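You operate a simulated robot arm through the tools that you are given. There is no shell and no other tool. Be economical: measure what you need, move in short steps, check, and stop when the job is done.

You are at the controls of a simulated two-armed robot. One attempt, no reset.

## Task
On the table, fold the blue napkin in half.

The check looks at the end state, three seconds after you hand in, the way a careful person would. Anything else that was tipped, shoved, dropped, spilled or broken makes it a failure. Flat cloth is picked up by pressing the open fingertips on it (5 to 10 N) and closing them slowly along it; thin cloth reads only 2 to 8 mm in the jaws.

## Robot
Two 7-joint arms with two-finger parallel grippers on one trunk, on a base that drives. Base frame: it is fixed to the floor where the robot stands at the start and does not move with it; the origin is under the middle of the robot, x ahead of it, y to its left, z up. Lengths are in m, angles in degrees, forces in N, time in s.
The left shoulder is at the start at [0.07, 0.163, 1.145], the right one opposite. Places, roughly: table [0.9, -0.1, 0.9]. Payload 3.43 kg a hand.
The tool frame of a hand sits at the grasp point between the pads (the TCP): z along the fingers, y along the line on which they close. The tips reach 0.034 m beyond it. The gripper opens to 0.128 m. The fingers are 0.024 m wide and 0.012 m thick; the gripper's body (0.048 by 0.13 m) begins 0.096 m behind the TCP.
Orientation is that of the tool frame in the base frame, as a unit quaternion [x, y, z, w]. With the fingers straight down and closing along the base's y, the tool's x points along the base's -x, its y along +y and its z along -z.

## Interface
- The arms move only by the tool step_arm. It takes "left_deltas", "right_deltas" or both (then of equal length, played together; a hand with none holds still); each is one flat list of numbers, 7 for each row, row after row: the shift along the tool's x, y, z in m, then the turn, a rotation vector about the tool's x, y, z in degrees, then the opening, from 0 (shut) to 1 (fully open). In form: [dx, dy, dz, rx, ry, rz, grip, dx, dy, dz, rx, ry, rz, grip, ...]. A call has 1 to 8 rows; each row shifts and turns the commanded pose from where the row before left it, along the tool's axes as they then stand. Rows are played at 5 a second. More than 0.05 m and 8.6 degrees between two rows, or a gripper value outside its range, and nothing of the call is played. A pose out of reach is approached as far as the arm can. The call stops where the force on the tool passes 40 N (or 10 N more than at its start, if that is more) or the arm is blocked; 0.2 s more then pass. The fingers move at their own pace (about 0.153 m/s each) and stop on an object; they squeeze with about 27 N. The grip force told is the motor's: it shows also when the fingers shut on nothing. Time passes only in rows, and 0.2 s behind the last, so rows that do not move let the fingers close. It gives the time, the measured TCP pose, the force on the tool (base axes), the opening and the grip force at its end, in the units of the frame above (readings bear some noise).
- Cameras (640 x 400 px; columns grow to the right, rows downward): "scene" is now at [0.1329, -0.0083, 1.3706]; the picture's right is [-0.15, -0.99, 0.00], its down [-0.66, 0.10, -0.75] and it looks along [0.74, -0.11, -0.66] (base axes); focal length 263 px, centre (320, 200). "left" rides on the left gripper at [0.076, 0.011, -0.16] in its tool frame; the picture's right is [-0.15, 0.99, 0.00], its down [-0.88, -0.13, -0.46] and it looks along [-0.45, -0.07, 0.89] (tool axes); focal length 234 px, centre (320, 200). "right" rides on the right gripper at [0.076, -0.011, -0.16] in its tool frame; the picture's right is [0.15, 0.99, 0.00], its down [-0.88, 0.13, -0.46] and it looks along [-0.45, 0.07, 0.89] (tool axes); focal length 234 px, centre (320, 200). There is no depth. A picture from a camera that has moved, and an enlarged one, comes with that camera's place and axes in the base frame and with its lens. The place of the scene camera against the robot may be out by one fixed shift of up to 0.012 m in any direction.
- camera(camera): a new picture of that camera. No time passes.
- lift_body(by): slides the trunk up (or, below 0, down) by that many m; the arms and the scene camera ride with it, the base frame stays. It gives what a move gives, with no picture.
- base_move(legs): drives the robot by 1 to 6 legs, each [ahead, left, turn to the left] in m, m and degrees, along the robot's own axes; the way and the turn of a leg run together, so that a leg with both is an arc; at most 1.5 m and 180 degrees a leg. The arms and the cameras ride along, it lands a little off, and it stops where it bumps. It gives what a move gives.
- turn_head(pan, tilt): turns the head with the scene camera to pan (to the left, within 86 degrees either way) and tilt (down, from -29 to 69), counted from straight ahead of the robot. It gives what a move gives.
- close_up(camera, box): a new picture of the part [left, top, right, bottom] of that camera's present view, enlarged. No time passes.
- job_done(): hands the job in; it is judged then, once.

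Work in short steps. Places have to be worked out from the pictures, the camera data and where the tool is seen: move nearer, look again, correct. Check each grasp and each placing, and mend what went wrong. You have 120 turns and 88 pictures in all, those below and enlarged ones among them. Open the grippers and draw the arms clear of the work before you hand the job in, unless the task says otherwise; then end with one line.

The tools are called after ">>>" by a JSON object that holds its "fn" and its "kwargs". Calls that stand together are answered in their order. step_arm: Moves the arms, as the interface text tells. Its arguments: {"type":"object","properties":{"left_deltas":{"type":"array","items":{"type":"number"}},"right_deltas":{"type":"array","items":{"type":"number"}}},"required":[]} The other tools are called the same way: lift_body (by) slides the trunk up or down; base_move (legs) drives the base; turn_head (pan, tilt) turns the head that bears the scene camera; camera (camera) takes a picture; close_up (camera, box) takes an enlarged picture of a part of a camera's view; job_done () hands the job in.

At the start:

```text
clock: 0.0
left_eef_pos: [0.6505, 0.3148, 1.0597]
left_tcp_rot: [-0.001, 1.0, 0.001, 0.0]
left_contact_force: [0.8, 0.1, 0.5]
left_grip_width: 0.128
left_grip_force: 0.0
right_eef_pos: [0.6751, -0.2407, 1.0188]
right_tcp_rot: [0.001, 1.0, 0.001, 0.001]
right_contact_force: [1.0, -0.6, -0.5]
right_grip_width: 0.1278
right_grip_force: 0.0
trunk travel left (down, up): [-0.625, 0.315]
robot x, y, heading: [-0.0005, -0.0017, -0.2]
head pan, tilt: [-8.5, 41.5]
```

scene: 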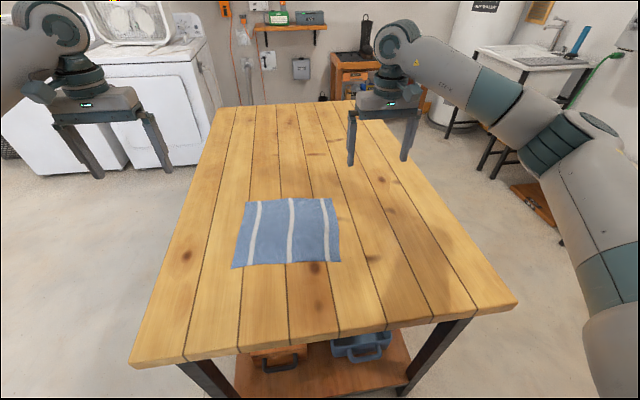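
right: 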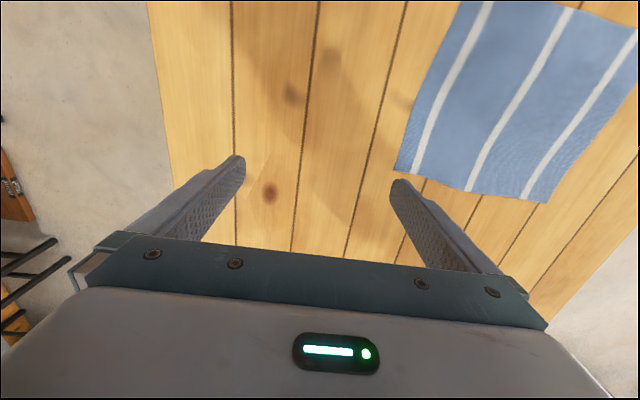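
left: 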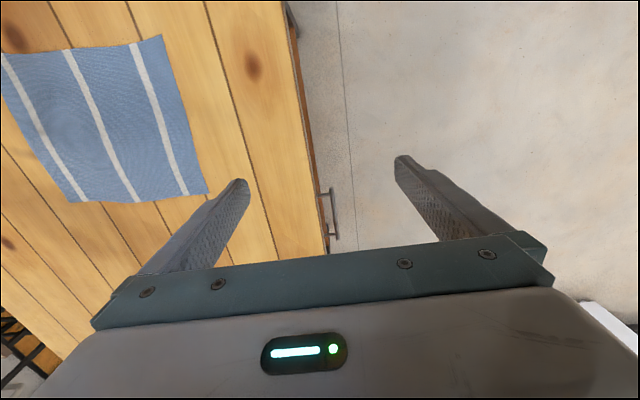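

The napkin is about 0.27 m by 0.26 m, with corners near (0.80, 0.13), (0.77, -0.14), (0.52, -0.12) and (0.54, 0.15), turned about 5° clockwise. I plan to pinch the far edge near both corners, with the fingers closing across that edge, and fold it toward me. First I turn both hands.

>>> {"fn": "step_arm", "kwargs": {"left_deltas": [0, 0, 0, 0, 0, 8.5, 1, 0, 0, 0, 0, 0, 8.5, 1, 0, 0, 0, 0, 0, 8.5, 1, 0, 0, 0, 0, 0, 8.5, 1, 0, 0, 0, 0, 0, 8.5, 1, 0, 0, 0, 0, 0, 8.5, 1, 0, 0, 0, 0, 0, 8.5, 1, 0, 0, 0, 0, 0, 8.5, 1], "right_deltas": [0, 0, 0, 0, 0, -8.5, 1, 0, 0, 0, 0, 0, -8.5, 1, 0, 0, 0, 0, 0, -8.5, 1, 0, 0, 0, 0, 0, -8.5, 1, 0, 0, 0, 0, 0, -8.5, 1, 0, 0, 0, 0, 0, -8.5, 1, 0, 0, 0, 0, 0, -8.5, 1, 0, 0, 0, 0, 0, -8.5, 1]}}

>>> {"fn": "step_arm", "kwargs": {"left_deltas": [0, 0, 0, 0, 0, 8.5, 0.6, 0, 0, 0, 0, 0, 8.5, 0.4, 0, 0, 0, 0, 0, 8.5, 0.3, 0, 0, 0, 0, 0, 1.5, 0.3], "right_deltas": [0, 0, 0, 0, 0, -8.5, 0.6, 0, 0, 0, 0, 0, -8.5, 0.4, 0, 0, 0, 0, 0, 0, 0.3, 0, 0, 0, 0, 0, 0, 0.3]}}

```text
clock: 1.8
left_eef_pos: [0.6502, 0.3132, 1.0585]
left_tcp_rot: [0.56, 0.828, 0.0, 0.0]
left_contact_force: [-1.1, -0.9, 0.0]
left_grip_width: 0.1279
left_grip_force: 0.0
right_eef_pos: [0.6619, -0.25, 1.0148]
right_tcp_rot: [-0.36, 0.933, 0.0, 0.002]
right_contact_force: [0.0, -0.7, 0.5]
right_grip_width: 0.128
right_grip_force: 0.1
right hand out of reach, approached as far as the arm can: row 6, 7, 8
trunk travel left (down, up): [-0.625, 0.315]
robot x, y, heading: [0.0017, 0.0005, -0.1]
head pan, tilt: [-8.5, 41.5]
```

```text
clock: 2.8
left_eef_pos: [0.6505, 0.3146, 1.0589]
left_tcp_rot: [0.738, 0.675, 0.0, -0.001]
left_contact_force: [0.4, 0.6, -0.1]
left_grip_width: 0.0383
left_grip_force: 0.1
right_eef_pos: [0.6635, -0.2501, 1.0158]
right_tcp_rot: [-0.36, 0.933, 0.0, 0.001]
right_contact_force: [0.1, 1.1, -0.1]
right_grip_width: 0.0383
right_grip_force: 0.1
right hand out of reach, approached as far as the arm can: row 1, 2
trunk travel left (down, up): [-0.625, 0.315]
robot x, y, heading: [-0.0002, -0.004, 0.0]
head pan, tilt: [-8.5, 41.5]
```

The right wrist hit a joint limit at about -42°, while the left reached its goal. I turn the right hand the other way, to the same orientation as the left.

>>> {"fn": "step_arm", "kwargs": {"right_deltas": [0, 0, 0, 0, 0, 8.5, 0.3, 0, 0, 0, 0, 0, 8.5, 0.3, 0, 0, 0, 0, 0, 8.5, 0.3, 0, 0, 0, 0, 0, 8.5, 0.3, 0, 0, 0, 0, 0, 8.5, 0.3, 0, 0, 0, 0, 0, 8.5, 0.3, 0, 0, 0, 0, 0, 8.5, 0.3, 0, 0, 0, 0, 0, 8.5, 0.3]}}

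>>> {"fn": "step_arm", "kwargs": {"right_deltas": [0, 0, 0, 0, 0, 8.5, 0.3, 0, 0, 0, 0, 0, 8.5, 0.3, 0, 0, 0, 0, 0, 8.5, 0.3, 0, 0, 0, 0, 0, 8.5, 0.3, 0, 0, 0, 0, 0, 8.5, 0.3, 0, 0, 0, 0, 0, 8.5, 0.3, 0, 0, 0, 0, 0, 8.5, 0.3]}}

```text
clock: 4.6
left_eef_pos: [0.6495, 0.3133, 1.0585]
left_tcp_rot: [0.737, 0.676, 0.0, 0.0]
left_contact_force: [-0.1, 0.0, -0.4]
left_grip_width: 0.0383
left_grip_force: 0.0
right_eef_pos: [0.6625, -0.2483, 1.0129]
right_tcp_rot: [0.223, 0.975, -0.001, 0.0]
right_contact_force: [-0.5, 0.3, 0.4]
right_grip_width: 0.0382
right_grip_force: 0.1
trunk travel left (down, up): [-0.625, 0.315]
robot x, y, heading: [-0.0031, -0.0037, 0.0]
head pan, tilt: [-8.5, 41.5]
```

```text
clock: 6.2
left_eef_pos: [0.6502, 0.3135, 1.0594]
left_tcp_rot: [0.736, 0.677, 0.0, 0.0]
left_contact_force: [-0.2, 0.3, -1.0]
left_grip_width: 0.0381
left_grip_force: 0.0
right_eef_pos: [0.663, -0.2493, 1.0133]
right_tcp_rot: [0.678, 0.735, 0.0, -0.001]
right_contact_force: [0.0, -0.7, 0.0]
right_grip_width: 0.0383
right_grip_force: 0.0
trunk travel left (down, up): [-0.625, 0.315]
robot x, y, heading: [-0.0, -0.0015, 0.0]
head pan, tilt: [-8.5, 41.5]
```

Both hands can now be aligned. I give the right one its last turn and bring both over the far edge at z of about 0.93 to look.

>>> {"fn": "step_arm", "kwargs": {"left_deltas": [0, 0, 0, 0, 0, 0, 0.3, -0.0328, 0.027, 0.0215, 0, 0, 0, 0.3, -0.0328, 0.027, 0.0215, 0, 0, 0, 0.3, -0.0328, 0.027, 0.0215, 0, 0, 0, 0.3, -0.0328, 0.027, 0.0215, 0, 0, 0, 0.3, -0.0328, 0.027, 0.0215, 0, 0, 0, 0.3, -0.0328, 0.027, 0.0215, 0, 0, 0, 0.3], "right_deltas": [0, 0, 0, 0, 0, 8.5, 0.3, 0.0248, 0.0156, 0.0138, 0, 0, 0, 0.3, 0.0248, 0.0156, 0.0138, 0, 0, 0, 0.3, 0.0248, 0.0156, 0.0138, 0, 0, 0, 0.3, 0.0248, 0.0156, 0.0138, 0, 0, 0, 0.3, 0.0248, 0.0156, 0.0138, 0, 0, 0, 0.3, 0.0248, 0.0156, 0.0138, 0, 0, 0, 0.3]}}

>>> {"fn": "camera", "kwargs": {"camera": "scene"}}

>>> {"fn": "camera", "kwargs": {"camera": "left"}}

>>> {"fn": "camera", "kwargs": {"camera": "right"}}

```text
clock: 7.8
left_eef_pos: [0.7971, 0.1022, 0.9291]
left_tcp_rot: [0.737, 0.676, 0.0, -0.001]
left_contact_force: [0.1, -0.2, -0.4]
left_grip_width: 0.0383
left_grip_force: 0.1
right_eef_pos: [0.7685, -0.1062, 0.9294]
right_tcp_rot: [0.73, 0.683, 0.0, -0.001]
right_contact_force: [-0.7, 0.1, 0.3]
right_grip_width: 0.0382
right_grip_force: 0.0
trunk travel left (down, up): [-0.625, 0.315]
robot x, y, heading: [-0.0001, -0.0003, -0.0]
head pan, tilt: [-8.5, 41.5]
```

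```text
84 pictures are left
camera scene: at [0.1346, -0.0093, 1.3703], right [-0.15, -0.99, 0.0], down [-0.66, 0.1, -0.75], along [0.74, -0.11, -0.66], focal length 263 px, centre (320, 200)
```

scene: 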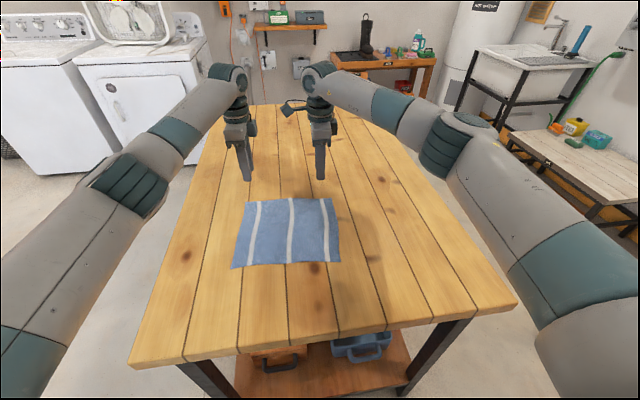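

```text
83 pictures are left
camera left: at [0.8125, 0.1762, 1.0885], right [0.97, -0.23, 0.0], down [-0.2, -0.87, 0.45], along [-0.11, -0.44, -0.89], focal length 234 px, centre (320, 200)
```

left: 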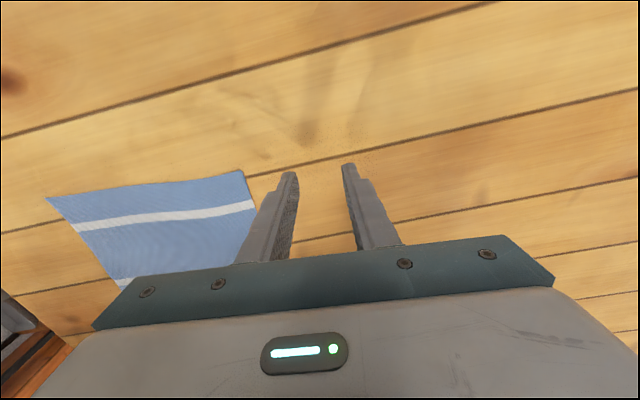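

```text
82 pictures are left
camera right: at [0.7624, -0.0312, 1.0902], right [1.0, 0.08, 0.0], down [0.07, -0.89, 0.45], along [0.03, -0.45, -0.89], focal length 234 px, centre (320, 200)
```

right: 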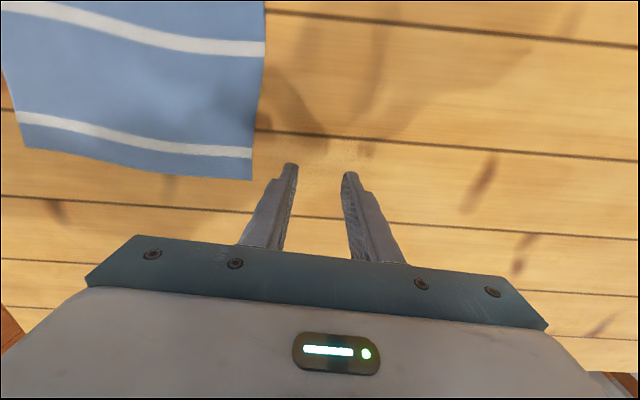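

Triangulating the scene and wrist views puts the cloth at z of about 0.87, not 0.81, so the fingertips are only about 2.5 cm above it. The corners come out at TL (0.725, 0.118), TR (0.70, -0.125), BR (0.476, -0.106) and BL (0.496, 0.136). I raise the hands, then back the base 0.08 m so the near edge is easier to reach.

>>> {"fn": "step_arm", "kwargs": {"left_deltas": [0, 0, -0.04, 0, 0, 0, 0.3, 0, 0, 0, 0, 0, 0, 0.3], "right_deltas": [0, 0, -0.04, 0, 0, 0, 0.3, 0, 0, 0, 0, 0, 0, 0.3]}}

>>> {"fn": "base_move", "kwargs": {"legs": [[-0.08, 0, 0]]}}

>>> {"fn": "camera", "kwargs": {"camera": "scene"}}

>>> {"fn": "camera", "kwargs": {"camera": "left"}}

>>> {"fn": "camera", "kwargs": {"camera": "right"}}

```text
clock: 8.4
left_eef_pos: [0.7935, 0.1049, 0.9694]
left_tcp_rot: [0.736, 0.677, -0.001, -0.001]
left_contact_force: [0.9, -0.2, -1.3]
left_grip_width: 0.038
left_grip_force: 0.0
right_eef_pos: [0.7676, -0.1075, 0.9713]
right_tcp_rot: [0.731, 0.683, -0.001, 0.0]
right_contact_force: [0.5, -0.1, -0.2]
right_grip_width: 0.0383
right_grip_force: 0.1
trunk travel left (down, up): [-0.625, 0.315]
robot x, y, heading: [-0.0, -0.0015, 0.4]
head pan, tilt: [-8.5, 41.5]
```

```text
clock: 9.5
left_eef_pos: [0.7147, 0.1051, 0.9707]
left_tcp_rot: [0.737, 0.676, 0.0, 0.0]
left_contact_force: [0.2, 1.1, 0.0]
left_grip_width: 0.0383
left_grip_force: 0.2
right_eef_pos: [0.6881, -0.1066, 0.9717]
right_tcp_rot: [0.73, 0.683, 0.0, 0.0]
right_contact_force: [0.5, -0.1, 0.1]
right_grip_width: 0.0384
right_grip_force: 0.1
trunk travel left (down, up): [-0.625, 0.315]
robot x, y, heading: [-0.0778, -0.0019, -0.1]
head pan, tilt: [-8.5, 41.5]
```

```text
81 pictures are left
camera scene: at [0.0538, -0.0084, 1.3705], right [-0.15, -0.99, 0.0], down [-0.66, 0.1, -0.75], along [0.74, -0.11, -0.66], focal length 263 px, centre (320, 200)
```

scene: 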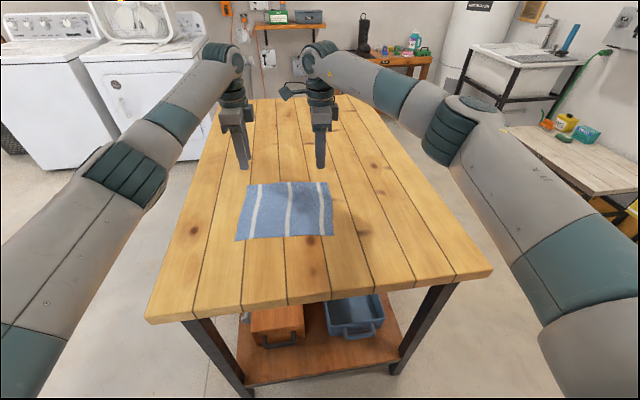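

```text
80 pictures are left
camera left: at [0.7314, 0.1779, 1.1301], right [0.97, -0.23, 0.0], down [-0.21, -0.87, 0.46], along [-0.11, -0.44, -0.89], focal length 234 px, centre (320, 200)
```

left: 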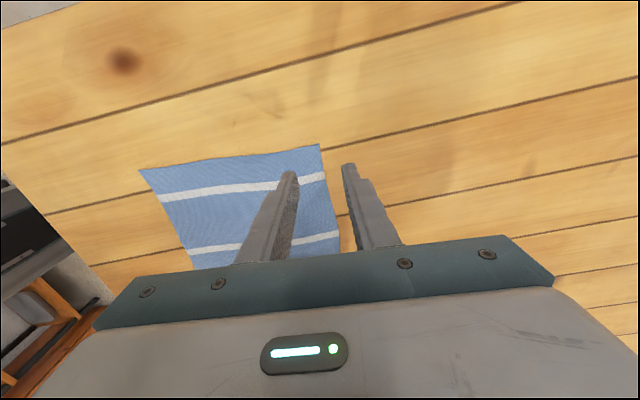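

```text
79 pictures are left
camera right: at [0.6816, -0.031, 1.132], right [1.0, 0.08, 0.0], down [0.07, -0.89, 0.46], along [0.04, -0.45, -0.89], focal length 234 px, centre (320, 200)
```

right: 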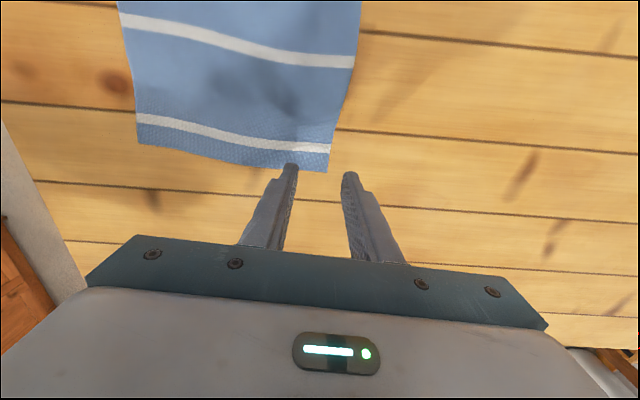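

The corners refine to TL (0.718, 0.117) and TR (0.699, -0.126). I put each TCP about 27 mm inside the far edge, set the gap to about 30 mm, and lower the tips to about 1.5 cm above the cloth.

>>> {"fn": "step_arm", "kwargs": {"left_deltas": [-0.0171, -0.0243, 0, 0, 0, 0, 0.24, 0, 0, 0.025, 0, 0, 0, 0.24, 0, 0, 0.025, 0, 0, 0, 0.24, 0, 0, 0, 0, 0, 0, 0.24], "right_deltas": [0.0057, -0.0144, 0, 0, 0, 0, 0.24, 0, 0, 0.025, 0, 0, 0, 0.24, 0, 0, 0.025, 0, 0, 0, 0.24, 0, 0, 0, 0, 0, 0, 0.24]}}

>>> {"fn": "camera", "kwargs": {"camera": "left"}}

>>> {"fn": "camera", "kwargs": {"camera": "right"}}

```text
clock: 10.5
left_eef_pos: [0.6879, 0.0897, 0.9196]
left_tcp_rot: [0.736, 0.676, 0.001, 0.0]
left_contact_force: [-0.6, -0.1, -0.4]
left_grip_width: 0.0308
left_grip_force: 0.1
right_eef_pos: [0.6733, -0.0999, 0.9239]
right_tcp_rot: [0.731, 0.683, 0.0, 0.0]
right_contact_force: [0.2, -0.1, 0.3]
right_grip_width: 0.0307
right_grip_force: 0.0
trunk travel left (down, up): [-0.625, 0.315]
robot x, y, heading: [-0.0793, 0.0022, -0.0]
head pan, tilt: [-8.5, 41.5]
```

```text
78 pictures are left
camera left: at [0.7053, 0.1628, 1.0805], right [0.97, -0.23, 0.0], down [-0.21, -0.87, 0.46], along [-0.11, -0.44, -0.89], focal length 234 px, centre (320, 200)
```

left: 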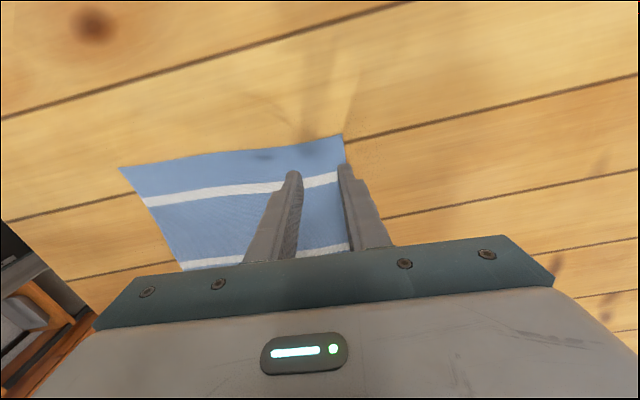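

```text
77 pictures are left
camera right: at [0.6673, -0.0245, 1.0818], right [1.0, 0.08, 0.0], down [0.07, -0.89, 0.46], along [0.04, -0.45, -0.89], focal length 234 px, centre (320, 200)
```

right: 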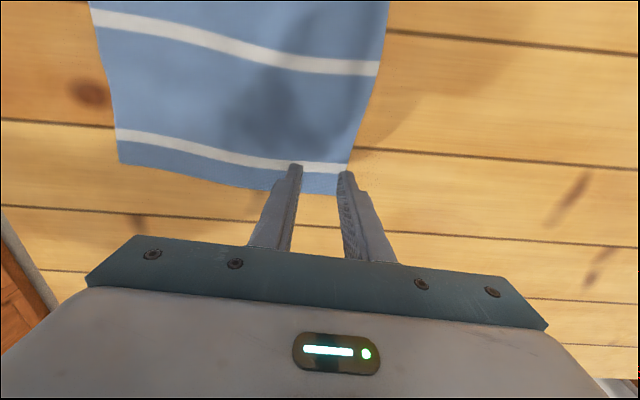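

The outer fingers sit about 7–9 mm inside the edge, which is what I want. I nudge the right one 3 mm further in and lower both in small steps, watching the force.

>>> {"fn": "step_arm", "kwargs": {"left_deltas": [0, -0.001, 0.004, 0, 0, 0, 0.24, 0, 0, 0.004, 0, 0, 0, 0.24], "right_deltas": [0, -0.003, 0.006, 0, 0, 0, 0.24, 0, 0, 0.006, 0, 0, 0, 0.24]}}

>>> {"fn": "step_arm", "kwargs": {"left_deltas": [0, 0, 0.003, 0, 0, 0, 0.24, 0, 0, 0, 0, 0, 0, 0.24], "right_deltas": [0, 0, 0.003, 0, 0, 0, 0.24, 0, 0, 0, 0, 0, 0, 0.24]}}

```text
clock: 11.1
left_eef_pos: [0.6875, 0.0898, 0.9123]
left_tcp_rot: [0.737, 0.676, 0.001, 0.0]
left_contact_force: [0.2, 0.3, -0.7]
left_grip_width: 0.0306
left_grip_force: 0.0
right_eef_pos: [0.67, -0.1001, 0.91]
right_tcp_rot: [0.73, 0.683, 0.001, 0.001]
right_contact_force: [0.2, -1.1, 0.7]
right_grip_width: 0.0308
right_grip_force: 0.0
trunk travel left (down, up): [-0.625, 0.315]
robot x, y, heading: [-0.0758, 0.0006, 0.0]
head pan, tilt: [-8.5, 41.5]
```

```text
clock: 11.7
left_eef_pos: [0.6887, 0.0902, 0.9091]
left_tcp_rot: [0.737, 0.676, 0.001, 0.0]
left_contact_force: [-0.1, 0.1, 0.3]
left_grip_width: 0.0306
left_grip_force: 0.0
right_eef_pos: [0.6703, -0.1001, 0.907]
right_tcp_rot: [0.73, 0.683, -0.001, 0.001]
right_contact_force: [-0.3, -0.8, -0.9]
right_grip_width: 0.0305
right_grip_force: 0.0
trunk travel left (down, up): [-0.625, 0.315]
robot x, y, heading: [-0.0791, -0.0004, -0.1]
head pan, tilt: [-8.5, 41.5]
```

There is no contact yet, with the tips near 0.874, so I continue down in small steps.

>>> {"fn": "step_arm", "kwargs": {"left_deltas": [0, 0, 0.003, 0, 0, 0, 0.24, 0, 0, 0, 0, 0, 0, 0.24], "right_deltas": [0, 0, 0.003, 0, 0, 0, 0.24, 0, 0, 0, 0, 0, 0, 0.24]}}

>>> {"fn": "step_arm", "kwargs": {"left_deltas": [0, 0, 0.002, 0, 0, 0, 0.24, 0, 0, 0, 0, 0, 0, 0.24], "right_deltas": [0, 0, 0.002, 0, 0, 0, 0.24, 0, 0, 0, 0, 0, 0, 0.24]}}

>>> {"fn": "step_arm", "kwargs": {"left_deltas": [0, 0, 0.002, 0, 0, 0, 0.24, 0, 0, 0, 0, 0, 0, 0.24], "right_deltas": [0, 0, 0.001, 0, 0, 0, 0.24, 0, 0, 0, 0, 0, 0, 0.24]}}

```text
clock: 12.3
left_eef_pos: [0.6881, 0.0905, 0.9076]
left_tcp_rot: [0.737, 0.676, 0.0, 0.0]
left_contact_force: [-0.5, -0.8, -1.0]
left_grip_width: 0.031
left_grip_force: 0.1
right_eef_pos: [0.6697, -0.1008, 0.9043]
right_tcp_rot: [0.73, 0.683, 0.001, 0.0]
right_contact_force: [-0.2, 0.8, -0.8]
right_grip_width: 0.0308
right_grip_force: 0.0
trunk travel left (down, up): [-0.625, 0.315]
robot x, y, heading: [-0.0765, -0.0005, -0.1]
head pan, tilt: [-8.5, 41.5]
```

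```text
clock: 12.9
left_eef_pos: [0.6876, 0.0901, 0.9042]
left_tcp_rot: [0.737, 0.676, 0.0, 0.0]
left_contact_force: [0.2, -0.1, -0.8]
left_grip_width: 0.0306
left_grip_force: 0.0
right_eef_pos: [0.6706, -0.0997, 0.9025]
right_tcp_rot: [0.73, 0.683, 0.0, 0.0]
right_contact_force: [0.3, -0.5, -0.2]
right_grip_width: 0.0307
right_grip_force: 0.1
trunk travel left (down, up): [-0.625, 0.315]
robot x, y, heading: [-0.0774, -0.0003, -0.2]
head pan, tilt: [-8.5, 41.5]
```

```text
clock: 13.5
left_eef_pos: [0.6894, 0.09, 0.9025]
left_tcp_rot: [0.737, 0.676, 0.0, 0.0]
left_contact_force: [0.5, 0.6, -0.1]
left_grip_width: 0.0307
left_grip_force: 0.1
right_eef_pos: [0.67, -0.1001, 0.9015]
right_tcp_rot: [0.731, 0.683, 0.0, 0.0]
right_contact_force: [0.2, 0.0, 0.1]
right_grip_width: 0.0311
right_grip_force: 0.2
trunk travel left (down, up): [-0.625, 0.315]
robot x, y, heading: [-0.0768, 0.0017, 0.0]
head pan, tilt: [-8.5, 41.5]
```

Still no contact, with the tips near 0.868. I look with a close-up before going lower.

>>> {"fn": "close_up", "kwargs": {"camera": "left", "box": [240, 100, 440, 225]}}

>>> {"fn": "close_up", "kwargs": {"camera": "right", "box": [220, 120, 420, 245]}}

```text
3.20 times, centred on (340, 162) of left
camera zoom: at [0.7052, 0.163, 1.0617], right [0.97, -0.23, 0.0], down [-0.21, -0.87, 0.46], along [-0.11, -0.44, -0.89], focal length 749 px, centre (256, 320)
```

zoom: 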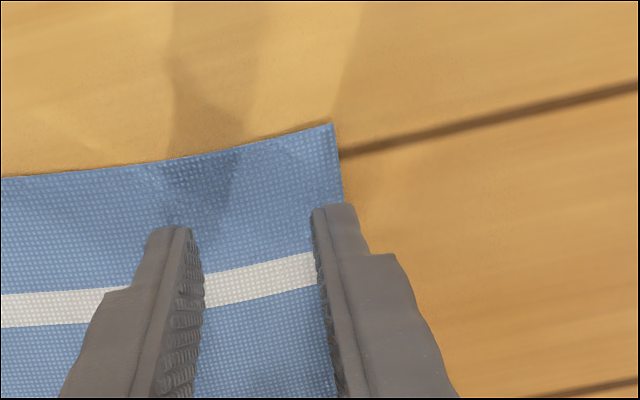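

```text
3.20 times, centred on (320, 182) of right
camera zoom: at [0.6649, -0.024, 1.0608], right [1.0, 0.08, 0.0], down [0.07, -0.89, 0.46], along [0.04, -0.45, -0.89], focal length 749 px, centre (320, 256)
```

zoom: 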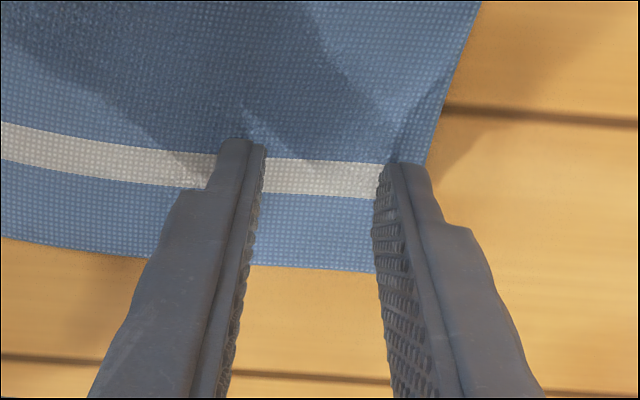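

The tips look slightly above the cloth still, so I go on down in 2 mm steps.

>>> {"fn": "step_arm", "kwargs": {"left_deltas": [0, 0, 0.002, 0, 0, 0, 0.24, 0, 0, 0.002, 0, 0, 0, 0.24, 0, 0, 0, 0, 0, 0, 0.24], "right_deltas": [0, 0, 0.002, 0, 0, 0, 0.24, 0, 0, 0.001, 0, 0, 0, 0.24, 0, 0, 0, 0, 0, 0, 0.24]}}

>>> {"fn": "step_arm", "kwargs": {"left_deltas": [0, 0, 0.002, 0, 0, 0, 0.24, 0, 0, 0, 0, 0, 0, 0.24], "right_deltas": [0, 0, 0.002, 0, 0, 0, 0.24, 0, 0, 0, 0, 0, 0, 0.24]}}

>>> {"fn": "step_arm", "kwargs": {"left_deltas": [0, 0, 0.002, 0, 0, 0, 0.24, 0, 0, 0, 0, 0, 0, 0.24], "right_deltas": [0, 0, 0.002, 0, 0, 0, 0.24, 0, 0, 0, 0, 0, 0, 0.24]}}

```text
clock: 14.3
left_eef_pos: [0.688, 0.0888, 0.8975]
left_tcp_rot: [0.736, 0.676, -0.001, 0.0]
left_contact_force: [0.1, 1.0, -0.3]
left_grip_width: 0.0307
left_grip_force: 0.0
right_eef_pos: [0.6706, -0.1007, 0.8981]
right_tcp_rot: [0.73, 0.683, 0.001, 0.0]
right_contact_force: [-0.6, -0.2, 0.4]
right_grip_width: 0.0309
right_grip_force: 0.1
trunk travel left (down, up): [-0.625, 0.315]
robot x, y, heading: [-0.0786, 0.002, 0.1]
head pan, tilt: [-8.5, 41.5]
```

```text
clock: 14.9
left_eef_pos: [0.6878, 0.0894, 0.8965]
left_tcp_rot: [0.738, 0.675, 0.0, 0.0]
left_contact_force: [1.2, -0.2, 0.3]
left_grip_width: 0.0306
left_grip_force: 0.1
right_eef_pos: [0.6713, -0.099, 0.8967]
right_tcp_rot: [0.73, 0.683, 0.0, 0.001]
right_contact_force: [-0.5, 0.7, -0.1]
right_grip_width: 0.0306
right_grip_force: 0.1
trunk travel left (down, up): [-0.625, 0.315]
robot x, y, heading: [-0.0797, 0.0006, 0.2]
head pan, tilt: [-8.5, 41.5]
```

```text
clock: 15.5
left_eef_pos: [0.6872, 0.0896, 0.8953]
left_tcp_rot: [0.737, 0.676, 0.001, 0.0]
left_contact_force: [0.7, 0.0, 2.0]
left_grip_width: 0.0308
left_grip_force: 0.2
right_eef_pos: [0.6703, -0.0995, 0.8961]
right_tcp_rot: [0.73, 0.683, 0.001, 0.001]
right_contact_force: [0.6, -0.2, 5.4]
right_grip_width: 0.0309
right_grip_force: 0.0
trunk travel left (down, up): [-0.625, 0.315]
robot x, y, heading: [-0.0824, 0.0021, -0.0]
head pan, tilt: [-8.5, 41.5]
```

Contact comes at a tip z of about 0.862, with the right at 5 N and the left at 2 N. I press slightly more.

>>> {"fn": "step_arm", "kwargs": {"left_deltas": [0, 0, 0.0012, 0, 0, 0, 0.24, 0, 0, 0, 0, 0, 0, 0.24], "right_deltas": [0, 0, 0.0004, 0, 0, 0, 0.24, 0, 0, 0, 0, 0, 0, 0.24]}}

```text
clock: 16.1
left_eef_pos: [0.687, 0.0899, 0.8947]
left_tcp_rot: [0.737, 0.676, 0.001, 0.001]
left_contact_force: [2.9, 0.0, 10.2]
left_grip_width: 0.0308
left_grip_force: 0.0
right_eef_pos: [0.6708, -0.0992, 0.8956]
right_tcp_rot: [0.73, 0.683, 0.001, 0.001]
right_contact_force: [1.5, -0.5, 6.9]
right_grip_width: 0.0309
right_grip_force: 0.4
trunk travel left (down, up): [-0.625, 0.315]
robot x, y, heading: [-0.0792, 0.0034, -0.2]
head pan, tilt: [-8.5, 41.5]
```

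The forces are now 10 N left and 7 N right, so I close both slowly.

>>> {"fn": "step_arm", "kwargs": {"left_deltas": [0, 0, -0.0002, 0, 0, 0, 0.21, 0, 0, 0, 0, 0, 0, 0.18, 0, 0, 0, 0, 0, 0, 0.15, 0, 0, 0, 0, 0, 0, 0.12, 0, 0, 0, 0, 0, 0, 0.09, 0, 0, 0, 0, 0, 0, 0.06, 0, 0, 0, 0, 0, 0, 0.03, 0, 0, 0, 0, 0, 0, 0], "right_deltas": [0, 0, 0, 0, 0, 0, 0.21, 0, 0, 0, 0, 0, 0, 0.18, 0, 0, 0, 0, 0, 0, 0.15, 0, 0, 0, 0, 0, 0, 0.12, 0, 0, 0, 0, 0, 0, 0.09, 0, 0, 0, 0, 0, 0, 0.06, 0, 0, 0, 0, 0, 0, 0.03, 0, 0, 0, 0, 0, 0, 0]}}

>>> {"fn": "close_up", "kwargs": {"camera": "left", "box": [240, 100, 440, 225]}}

>>> {"fn": "close_up", "kwargs": {"camera": "right", "box": [220, 120, 420, 245]}}

```text
clock: 17.9
left_eef_pos: [0.6857, 0.089, 0.895]
left_tcp_rot: [0.737, 0.676, 0.001, 0.001]
left_contact_force: [0.6, -0.6, 13.1]
left_grip_width: 0.0021
left_grip_force: 27.0
right_eef_pos: [0.6698, -0.0998, 0.8955]
right_tcp_rot: [0.73, 0.683, 0.001, 0.0]
right_contact_force: [0.8, 0.7, 5.6]
right_grip_width: 0.0016
right_grip_force: 27.5
trunk travel left (down, up): [-0.625, 0.315]
robot x, y, heading: [-0.0784, 0.0038, 0.1]
head pan, tilt: [-8.5, 41.5]
```

```text
3.20 times, centred on (340, 162) of left
camera zoom: at [0.7033, 0.163, 1.0546], right [0.97, -0.23, 0.0], down [-0.21, -0.87, 0.46], along [-0.1, -0.44, -0.89], focal length 749 px, centre (256, 320)
```

zoom: 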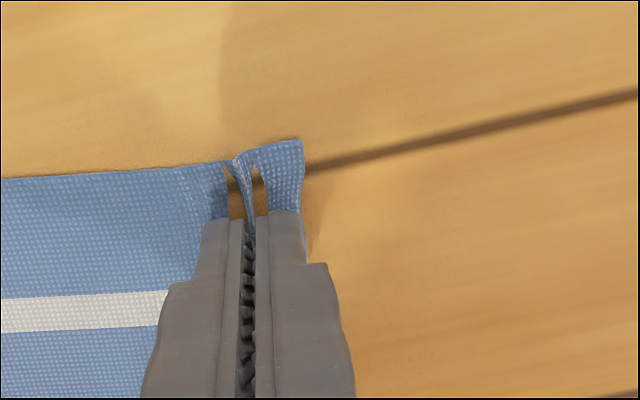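

```text
3.20 times, centred on (320, 182) of right
camera zoom: at [0.6632, -0.0243, 1.0549], right [1.0, 0.08, 0.0], down [0.07, -0.89, 0.46], along [0.04, -0.45, -0.89], focal length 749 px, centre (320, 256)
```

zoom: 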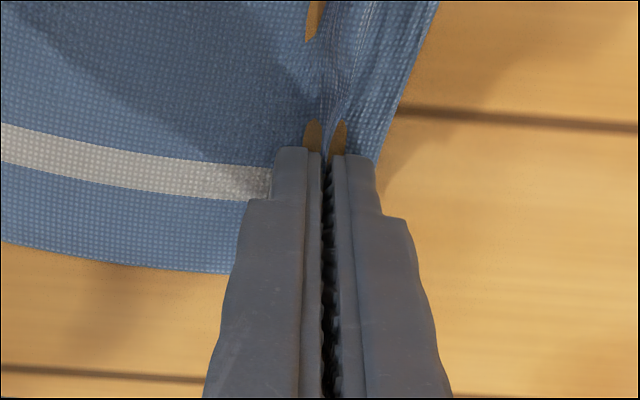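

Both jaws have pinched a ridge. I lift 4 cm with a slight shift toward the robot and check the hold.

>>> {"fn": "step_arm", "kwargs": {"left_deltas": [0, 0, -0.01, 0, 0, 0, 0, 0, -0.003, -0.01, 0, 0, 0, 0, 0, -0.005, -0.01, 0, 0, 0, 0, 0, -0.007, -0.01, 0, 0, 0, 0], "right_deltas": [0, 0, -0.01, 0, 0, 0, 0, 0, -0.003, -0.01, 0, 0, 0, 0, 0, -0.005, -0.01, 0, 0, 0, 0, 0, -0.007, -0.01, 0, 0, 0, 0]}}

>>> {"fn": "camera", "kwargs": {"camera": "scene"}}

>>> {"fn": "camera", "kwargs": {"camera": "left"}}

>>> {"fn": "camera", "kwargs": {"camera": "right"}}

```text
clock: 18.9
left_eef_pos: [0.6725, 0.0907, 0.9341]
left_tcp_rot: [0.736, 0.677, 0.0, 0.0]
left_contact_force: [-0.6, 0.0, -1.3]
left_grip_width: 0.0017
left_grip_force: 27.5
right_eef_pos: [0.6533, -0.0986, 0.9335]
right_tcp_rot: [0.73, 0.683, 0.0, 0.0]
right_contact_force: [-0.4, 0.1, -0.3]
right_grip_width: 0.0016
right_grip_force: 26.7
trunk travel left (down, up): [-0.625, 0.315]
robot x, y, heading: [-0.0797, -0.0015, 0.1]
head pan, tilt: [-8.5, 41.5]
```

```text
72 pictures are left
camera scene: at [0.0533, -0.0081, 1.3706], right [-0.15, -0.99, 0.0], down [-0.66, 0.1, -0.75], along [0.74, -0.11, -0.66], focal length 263 px, centre (320, 200)
```

scene: 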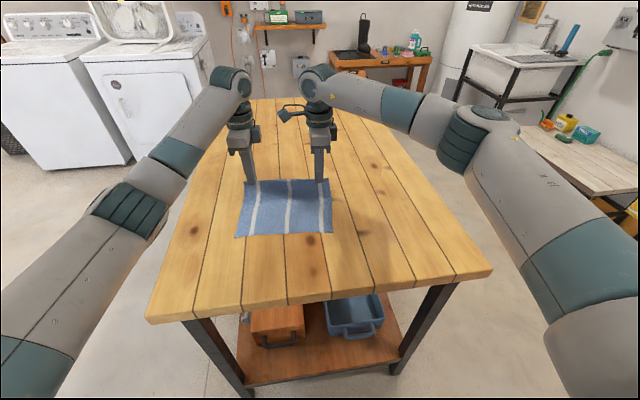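

```text
71 pictures are left
camera left: at [0.6896, 0.1649, 1.0936], right [0.97, -0.23, 0.0], down [-0.21, -0.87, 0.46], along [-0.11, -0.44, -0.89], focal length 234 px, centre (320, 200)
```

left: 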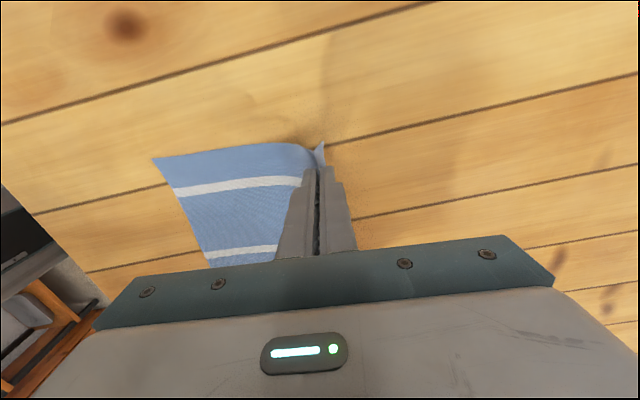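

```text
70 pictures are left
camera right: at [0.649, -0.0226, 1.0937], right [1.0, 0.08, 0.0], down [0.07, -0.89, 0.46], along [0.04, -0.45, -0.89], focal length 234 px, centre (320, 200)
```

right: 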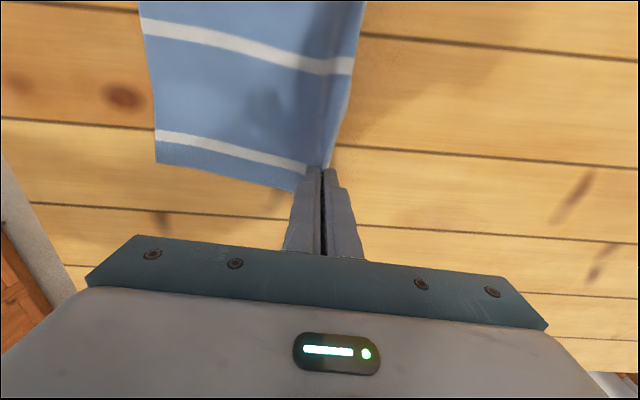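

Both corners came up cleanly, and the side length is about 0.218 m with the crease midline near x of 0.60. I carry both hands together along the arc over the crease.

>>> {"fn": "step_arm", "kwargs": {"left_deltas": [0, -0.0134, -0.009, 0, 0, 0, 0, 0, -0.0134, -0.008, 0, 0, 0, 0, 0, -0.0134, -0.007, 0, 0, 0, 0, 0, -0.0134, -0.006, 0, 0, 0, 0, 0, -0.0134, -0.005, 0, 0, 0, 0], "right_deltas": [0, -0.0134, -0.009, 0, 0, 0, 0, 0, -0.0134, -0.008, 0, 0, 0, 0, 0, -0.0134, -0.007, 0, 0, 0, 0, 0, -0.0134, -0.006, 0, 0, 0, 0, 0, -0.0134, -0.005, 0, 0, 0, 0]}}

>>> {"fn": "camera", "kwargs": {"camera": "left"}}

>>> {"fn": "camera", "kwargs": {"camera": "scene"}}

```text
clock: 20.1
left_eef_pos: [0.6057, 0.0973, 0.9691]
left_tcp_rot: [0.737, 0.676, -0.001, 0.0]
left_contact_force: [-0.5, 0.7, 0.2]
left_grip_width: 0.0017
left_grip_force: 26.8
right_eef_pos: [0.5882, -0.0934, 0.9701]
right_tcp_rot: [0.73, 0.684, 0.001, -0.001]
right_contact_force: [-1.1, 0.6, 0.0]
right_grip_width: 0.0015
right_grip_force: 26.9
trunk travel left (down, up): [-0.625, 0.315]
robot x, y, heading: [-0.0784, -0.0011, 0.1]
head pan, tilt: [-8.5, 41.5]
```

```text
69 pictures are left
camera left: at [0.6222, 0.1702, 1.1284], right [0.97, -0.23, 0.0], down [-0.21, -0.87, 0.46], along [-0.11, -0.44, -0.89], focal length 234 px, centre (320, 200)
```

left: 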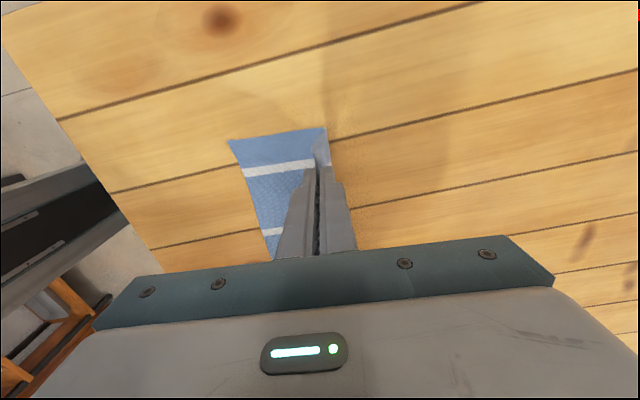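

```text
68 pictures are left
camera scene: at [0.0537, -0.0083, 1.3706], right [-0.15, -0.99, 0.0], down [-0.66, 0.1, -0.75], along [0.74, -0.11, -0.66], focal length 263 px, centre (320, 200)
```

scene: 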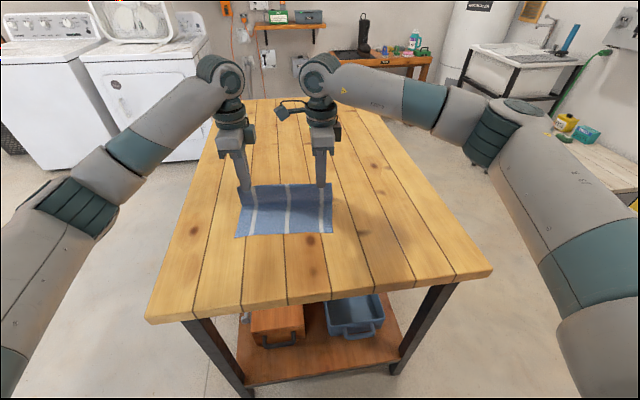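

The near edge has not moved, and the cloth is standing over the crease. Now I descend toward the near edge while leaning both hands back 40°, so the gripped edge turns toward me.

>>> {"fn": "step_arm", "kwargs": {"left_deltas": [0, -0.0197, 0.0033, -8, 0, 0, 0, 0, -0.0215, 0.004, -8, 0, 0, 0, 0, -0.0231, 0.0065, -8, 0, 0, 0, 0, -0.0251, 0.0067, -8, 0, 0, 0, 0, -0.0241, 0.0047, -8, 0, 0, 0], "right_deltas": [0, -0.0197, 0.0033, -8, 0, 0, 0, 0, -0.0215, 0.004, -8, 0, 0, 0, 0, -0.0231, 0.0065, -8, 0, 0, 0, 0, -0.0251, 0.0067, -8, 0, 0, 0, 0, -0.0241, 0.0047, -8, 0, 0, 0]}}

>>> {"fn": "camera", "kwargs": {"camera": "left"}}

>>> {"fn": "camera", "kwargs": {"camera": "right"}}

>>> {"fn": "camera", "kwargs": {"camera": "scene"}}

```text
clock: 21.3
left_eef_pos: [0.507, 0.1047, 0.9142]
left_tcp_rot: [0.692, 0.635, 0.231, 0.254]
left_contact_force: [0.5, -1.8, 0.3]
left_grip_width: 0.0018
left_grip_force: 26.6
right_eef_pos: [0.489, -0.0874, 0.9141]
right_tcp_rot: [0.686, 0.642, 0.235, 0.25]
right_contact_force: [-0.1, 1.9, -0.1]
right_grip_width: 0.0018
right_grip_force: 27.7
trunk travel left (down, up): [-0.625, 0.315]
robot x, y, heading: [-0.0799, 0.0025, 0.1]
head pan, tilt: [-8.5, 41.5]
```

```text
67 pictures are left
camera left: at [0.4189, 0.1879, 1.0427], right [0.74, -0.21, 0.64], down [-0.47, -0.84, 0.27], along [0.48, -0.5, -0.72], focal length 234 px, centre (320, 200)
```

left: 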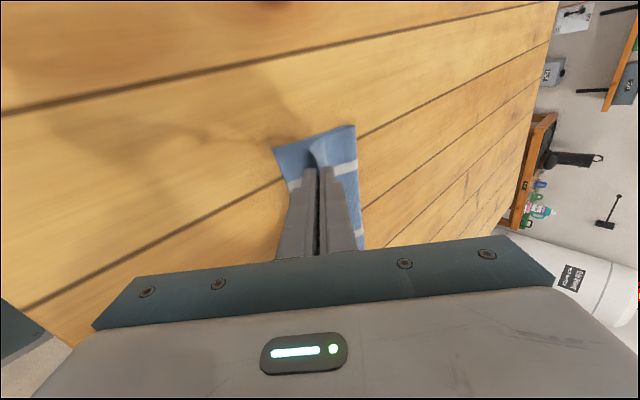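

```text
66 pictures are left
camera right: at [0.3835, -0.0047, 1.0284], right [0.76, 0.09, 0.64], down [-0.25, -0.87, 0.43], along [0.59, -0.49, -0.64], focal length 234 px, centre (320, 200)
```

right: 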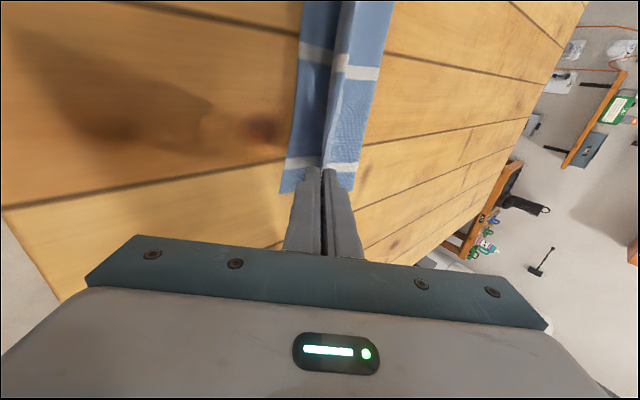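

```text
65 pictures are left
camera scene: at [0.0539, -0.0078, 1.3708], right [-0.15, -0.99, 0.0], down [-0.66, 0.1, -0.75], along [0.74, -0.11, -0.66], focal length 263 px, centre (320, 200)
```

scene: 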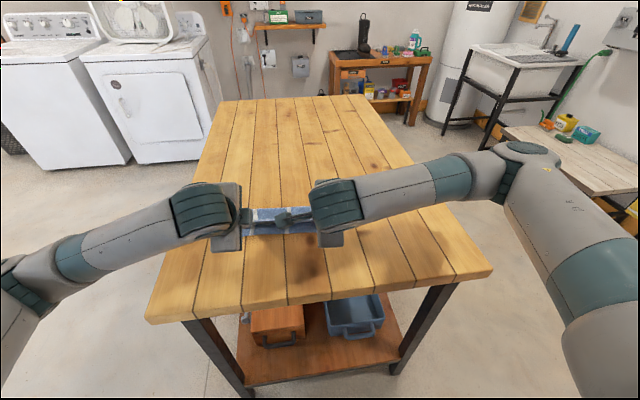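

The lean worked and both hands still hold. I zoom in to see how the pinched edge lies.

>>> {"fn": "close_up", "kwargs": {"camera": "right", "box": [220, 80, 420, 205]}}

>>> {"fn": "close_up", "kwargs": {"camera": "left", "box": [240, 100, 440, 225]}}

```text
3.20 times, centred on (320, 142) of right
camera zoom: at [0.3835, -0.0047, 1.0284], right [0.76, 0.09, 0.64], down [-0.25, -0.87, 0.43], along [0.59, -0.49, -0.64], focal length 749 px, centre (320, 384)
```

zoom: 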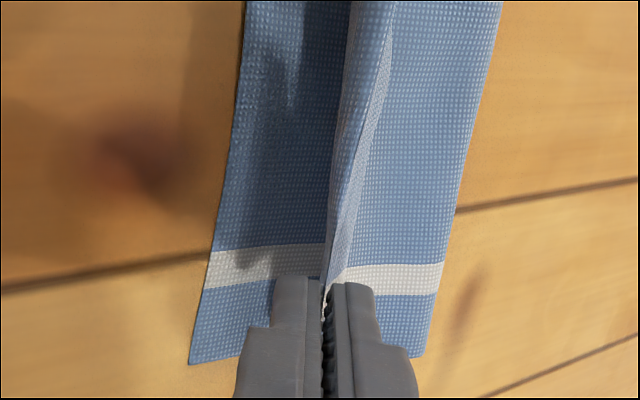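

```text
3.20 times, centred on (340, 162) of left
camera zoom: at [0.4189, 0.1879, 1.0427], right [0.74, -0.21, 0.64], down [-0.47, -0.84, 0.27], along [0.48, -0.5, -0.72], focal length 749 px, centre (256, 320)
```

zoom: 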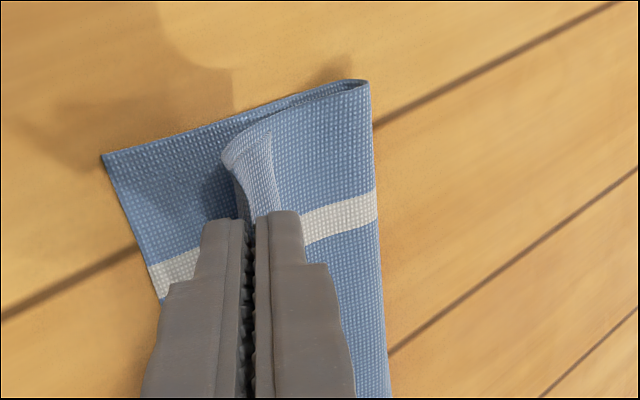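

The tail of the edge still points away from me on top and is curling open. I lean the hands to 60° and lower the tips to about 0.878, so the edge can spring out toward me when released.

>>> {"fn": "step_arm", "kwargs": {"left_deltas": [0, -0.0039, 0.0046, -7, 0, 0, 0, 0, -0.0044, 0.0041, -7, 0, 0, 0, 0, -0.0049, 0.0035, -6, 0, 0, 0, 0, 0, 0, 0, 0, 0, 0], "right_deltas": [0, -0.0039, 0.0046, -7, 0, 0, 0, 0, -0.0044, 0.0041, -7, 0, 0, 0, 0, -0.0049, 0.0035, -6, 0, 0, 0, 0, 0, 0, 0, 0, 0, 0]}}

>>> {"fn": "close_up", "kwargs": {"camera": "right", "box": [220, 80, 420, 205]}}

>>> {"fn": "close_up", "kwargs": {"camera": "left", "box": [240, 100, 440, 225]}}

```text
clock: 22.3
left_eef_pos: [0.5071, 0.1036, 0.8948]
left_tcp_rot: [0.638, 0.585, 0.338, 0.368]
left_contact_force: [-0.2, -2.1, 0.3]
left_grip_width: 0.0019
left_grip_force: 27.6
right_eef_pos: [0.4895, -0.0887, 0.8957]
right_tcp_rot: [0.632, 0.591, 0.342, 0.365]
right_contact_force: [0.8, 1.3, -0.1]
right_grip_width: 0.0017
right_grip_force: 27.1
trunk travel left (down, up): [-0.625, 0.315]
robot x, y, heading: [-0.0767, 0.0003, 0.0]
head pan, tilt: [-8.5, 41.5]
```

```text
3.20 times, centred on (320, 142) of right
camera zoom: at [0.3516, -0.0037, 0.9649], right [0.5, 0.11, 0.86], down [-0.39, -0.86, 0.34], along [0.77, -0.5, -0.39], focal length 749 px, centre (320, 384)
```

zoom: 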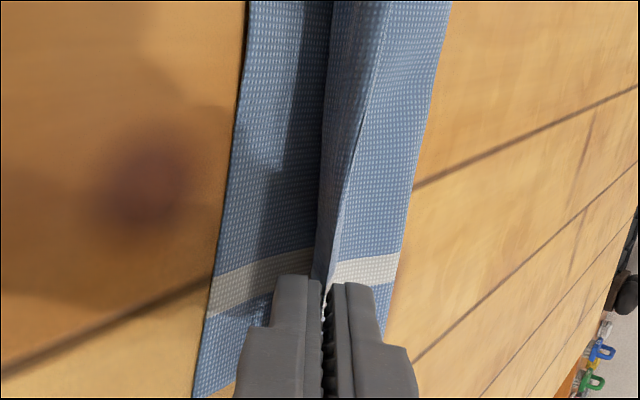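

```text
3.20 times, centred on (340, 162) of left
camera zoom: at [0.3808, 0.1902, 0.984], right [0.48, -0.19, 0.86], down [-0.53, -0.84, 0.11], along [0.7, -0.51, -0.5], focal length 749 px, centre (256, 320)
```

zoom: 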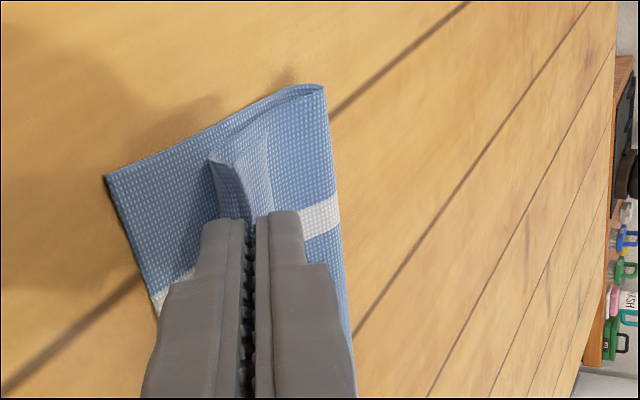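

The hairpin now faces me with the tail on top. I open the fingers gradually and look.

>>> {"fn": "step_arm", "kwargs": {"left_deltas": [0, 0, 0, 0, 0, 0, 0.05, 0, 0, 0, 0, 0, 0, 0.1, 0, 0, 0, 0, 0, 0, 0.15, 0, 0, 0, 0, 0, 0, 0.2], "right_deltas": [0, 0, 0, 0, 0, 0, 0.05, 0, 0, 0, 0, 0, 0, 0.1, 0, 0, 0, 0, 0, 0, 0.15, 0, 0, 0, 0, 0, 0, 0.2]}}

>>> {"fn": "close_up", "kwargs": {"camera": "right", "box": [220, 80, 420, 205]}}

>>> {"fn": "close_up", "kwargs": {"camera": "left", "box": [240, 100, 440, 225]}}

```text
clock: 23.3
left_eef_pos: [0.5074, 0.105, 0.8982]
left_tcp_rot: [0.637, 0.585, 0.339, 0.37]
left_contact_force: [1.9, 0.2, 8.7]
left_grip_width: 0.0206
left_grip_force: 0.0
right_eef_pos: [0.4899, -0.0872, 0.8977]
right_tcp_rot: [0.632, 0.591, 0.343, 0.366]
right_contact_force: [1.9, 0.7, 8.8]
right_grip_width: 0.0203
right_grip_force: 0.0
trunk travel left (down, up): [-0.625, 0.315]
robot x, y, heading: [-0.0756, -0.0008, -0.3]
head pan, tilt: [-8.5, 41.5]
```

```text
3.20 times, centred on (320, 142) of right
camera zoom: at [0.351, -0.003, 0.9665], right [0.5, 0.11, 0.86], down [-0.39, -0.86, 0.34], along [0.77, -0.5, -0.39], focal length 749 px, centre (320, 384)
```

zoom: 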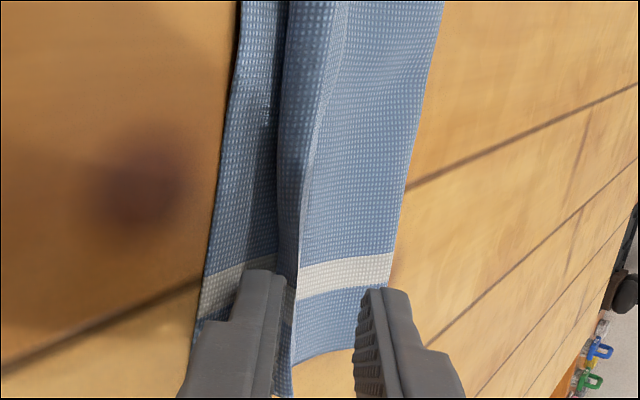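

```text
3.20 times, centred on (340, 162) of left
camera zoom: at [0.38, 0.191, 0.9856], right [0.48, -0.19, 0.86], down [-0.53, -0.84, 0.11], along [0.7, -0.51, -0.5], focal length 749 px, centre (256, 320)
```

zoom: 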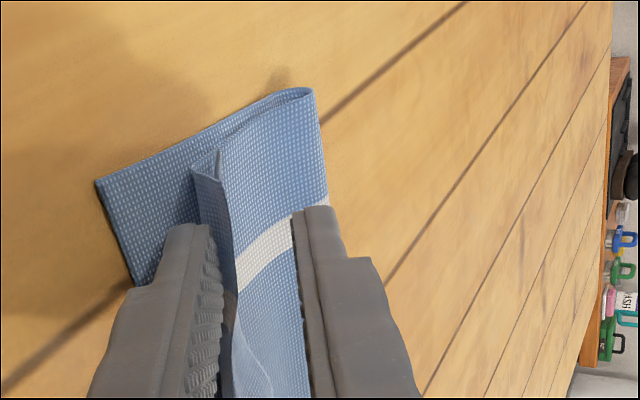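

The edge has sprung partly open, and the lower fingers are between the layers, pressing at about 9 N. I unload by 3 mm and withdraw straight back toward me, which should also draw the edge outward.

>>> {"fn": "step_arm", "kwargs": {"left_deltas": [0, 0.0026, -0.0015, 0, 0, 0, 0.2, 0, 0, 0, 0, 0, 0, 0.2, 0, -0.006, -0.0104, 0, 0, 0, 0.2, 0, -0.006, -0.0104, 0, 0, 0, 0.2], "right_deltas": [0, 0.0026, -0.0015, 0, 0, 0, 0.2, 0, 0, 0, 0, 0, 0, 0.2, 0, -0.006, -0.0104, 0, 0, 0, 0.2, 0, -0.006, -0.0104, 0, 0, 0, 0.2]}}

>>> {"fn": "close_up", "kwargs": {"camera": "right", "box": [220, 80, 420, 205]}}

>>> {"fn": "close_up", "kwargs": {"camera": "left", "box": [240, 100, 440, 225]}}

```text
clock: 24.3
left_eef_pos: [0.483, 0.1068, 0.8978]
left_tcp_rot: [0.638, 0.586, 0.338, 0.369]
left_contact_force: [1.4, -0.5, 5.8]
left_grip_width: 0.0232
left_grip_force: 0.0
right_eef_pos: [0.4649, -0.0867, 0.8968]
right_tcp_rot: [0.633, 0.592, 0.341, 0.366]
right_contact_force: [0.7, 0.5, 4.6]
right_grip_width: 0.023
right_grip_force: 0.1
trunk travel left (down, up): [-0.625, 0.315]
robot x, y, heading: [-0.0776, -0.002, -0.0]
head pan, tilt: [-8.5, 41.5]
```

```text
3.20 times, centred on (320, 142) of right
camera zoom: at [0.3269, -0.0018, 0.968], right [0.5, 0.11, 0.86], down [-0.39, -0.86, 0.34], along [0.77, -0.5, -0.39], focal length 749 px, centre (320, 384)
```

zoom: 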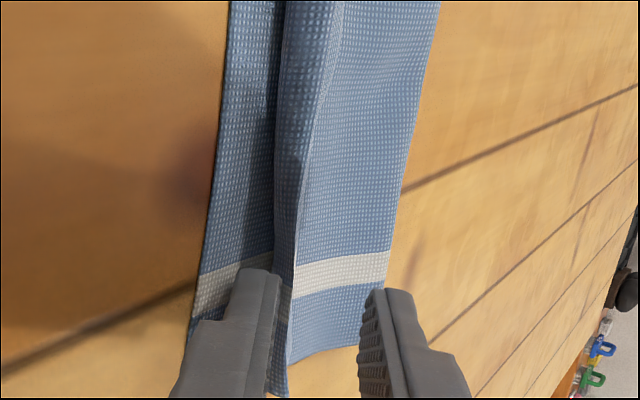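

```text
3.20 times, centred on (340, 162) of left
camera zoom: at [0.3566, 0.193, 0.9871], right [0.48, -0.19, 0.86], down [-0.53, -0.84, 0.12], along [0.7, -0.51, -0.5], focal length 749 px, centre (256, 320)
```

zoom: 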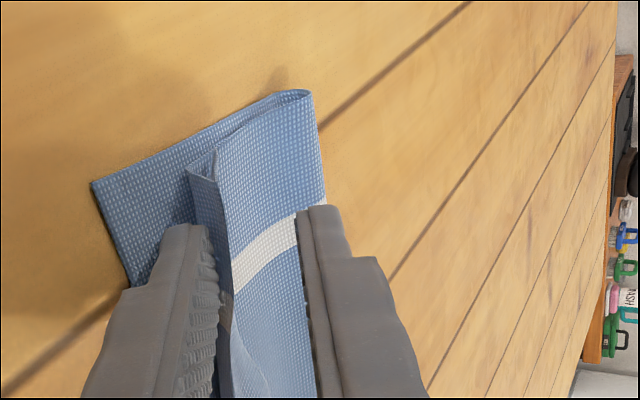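

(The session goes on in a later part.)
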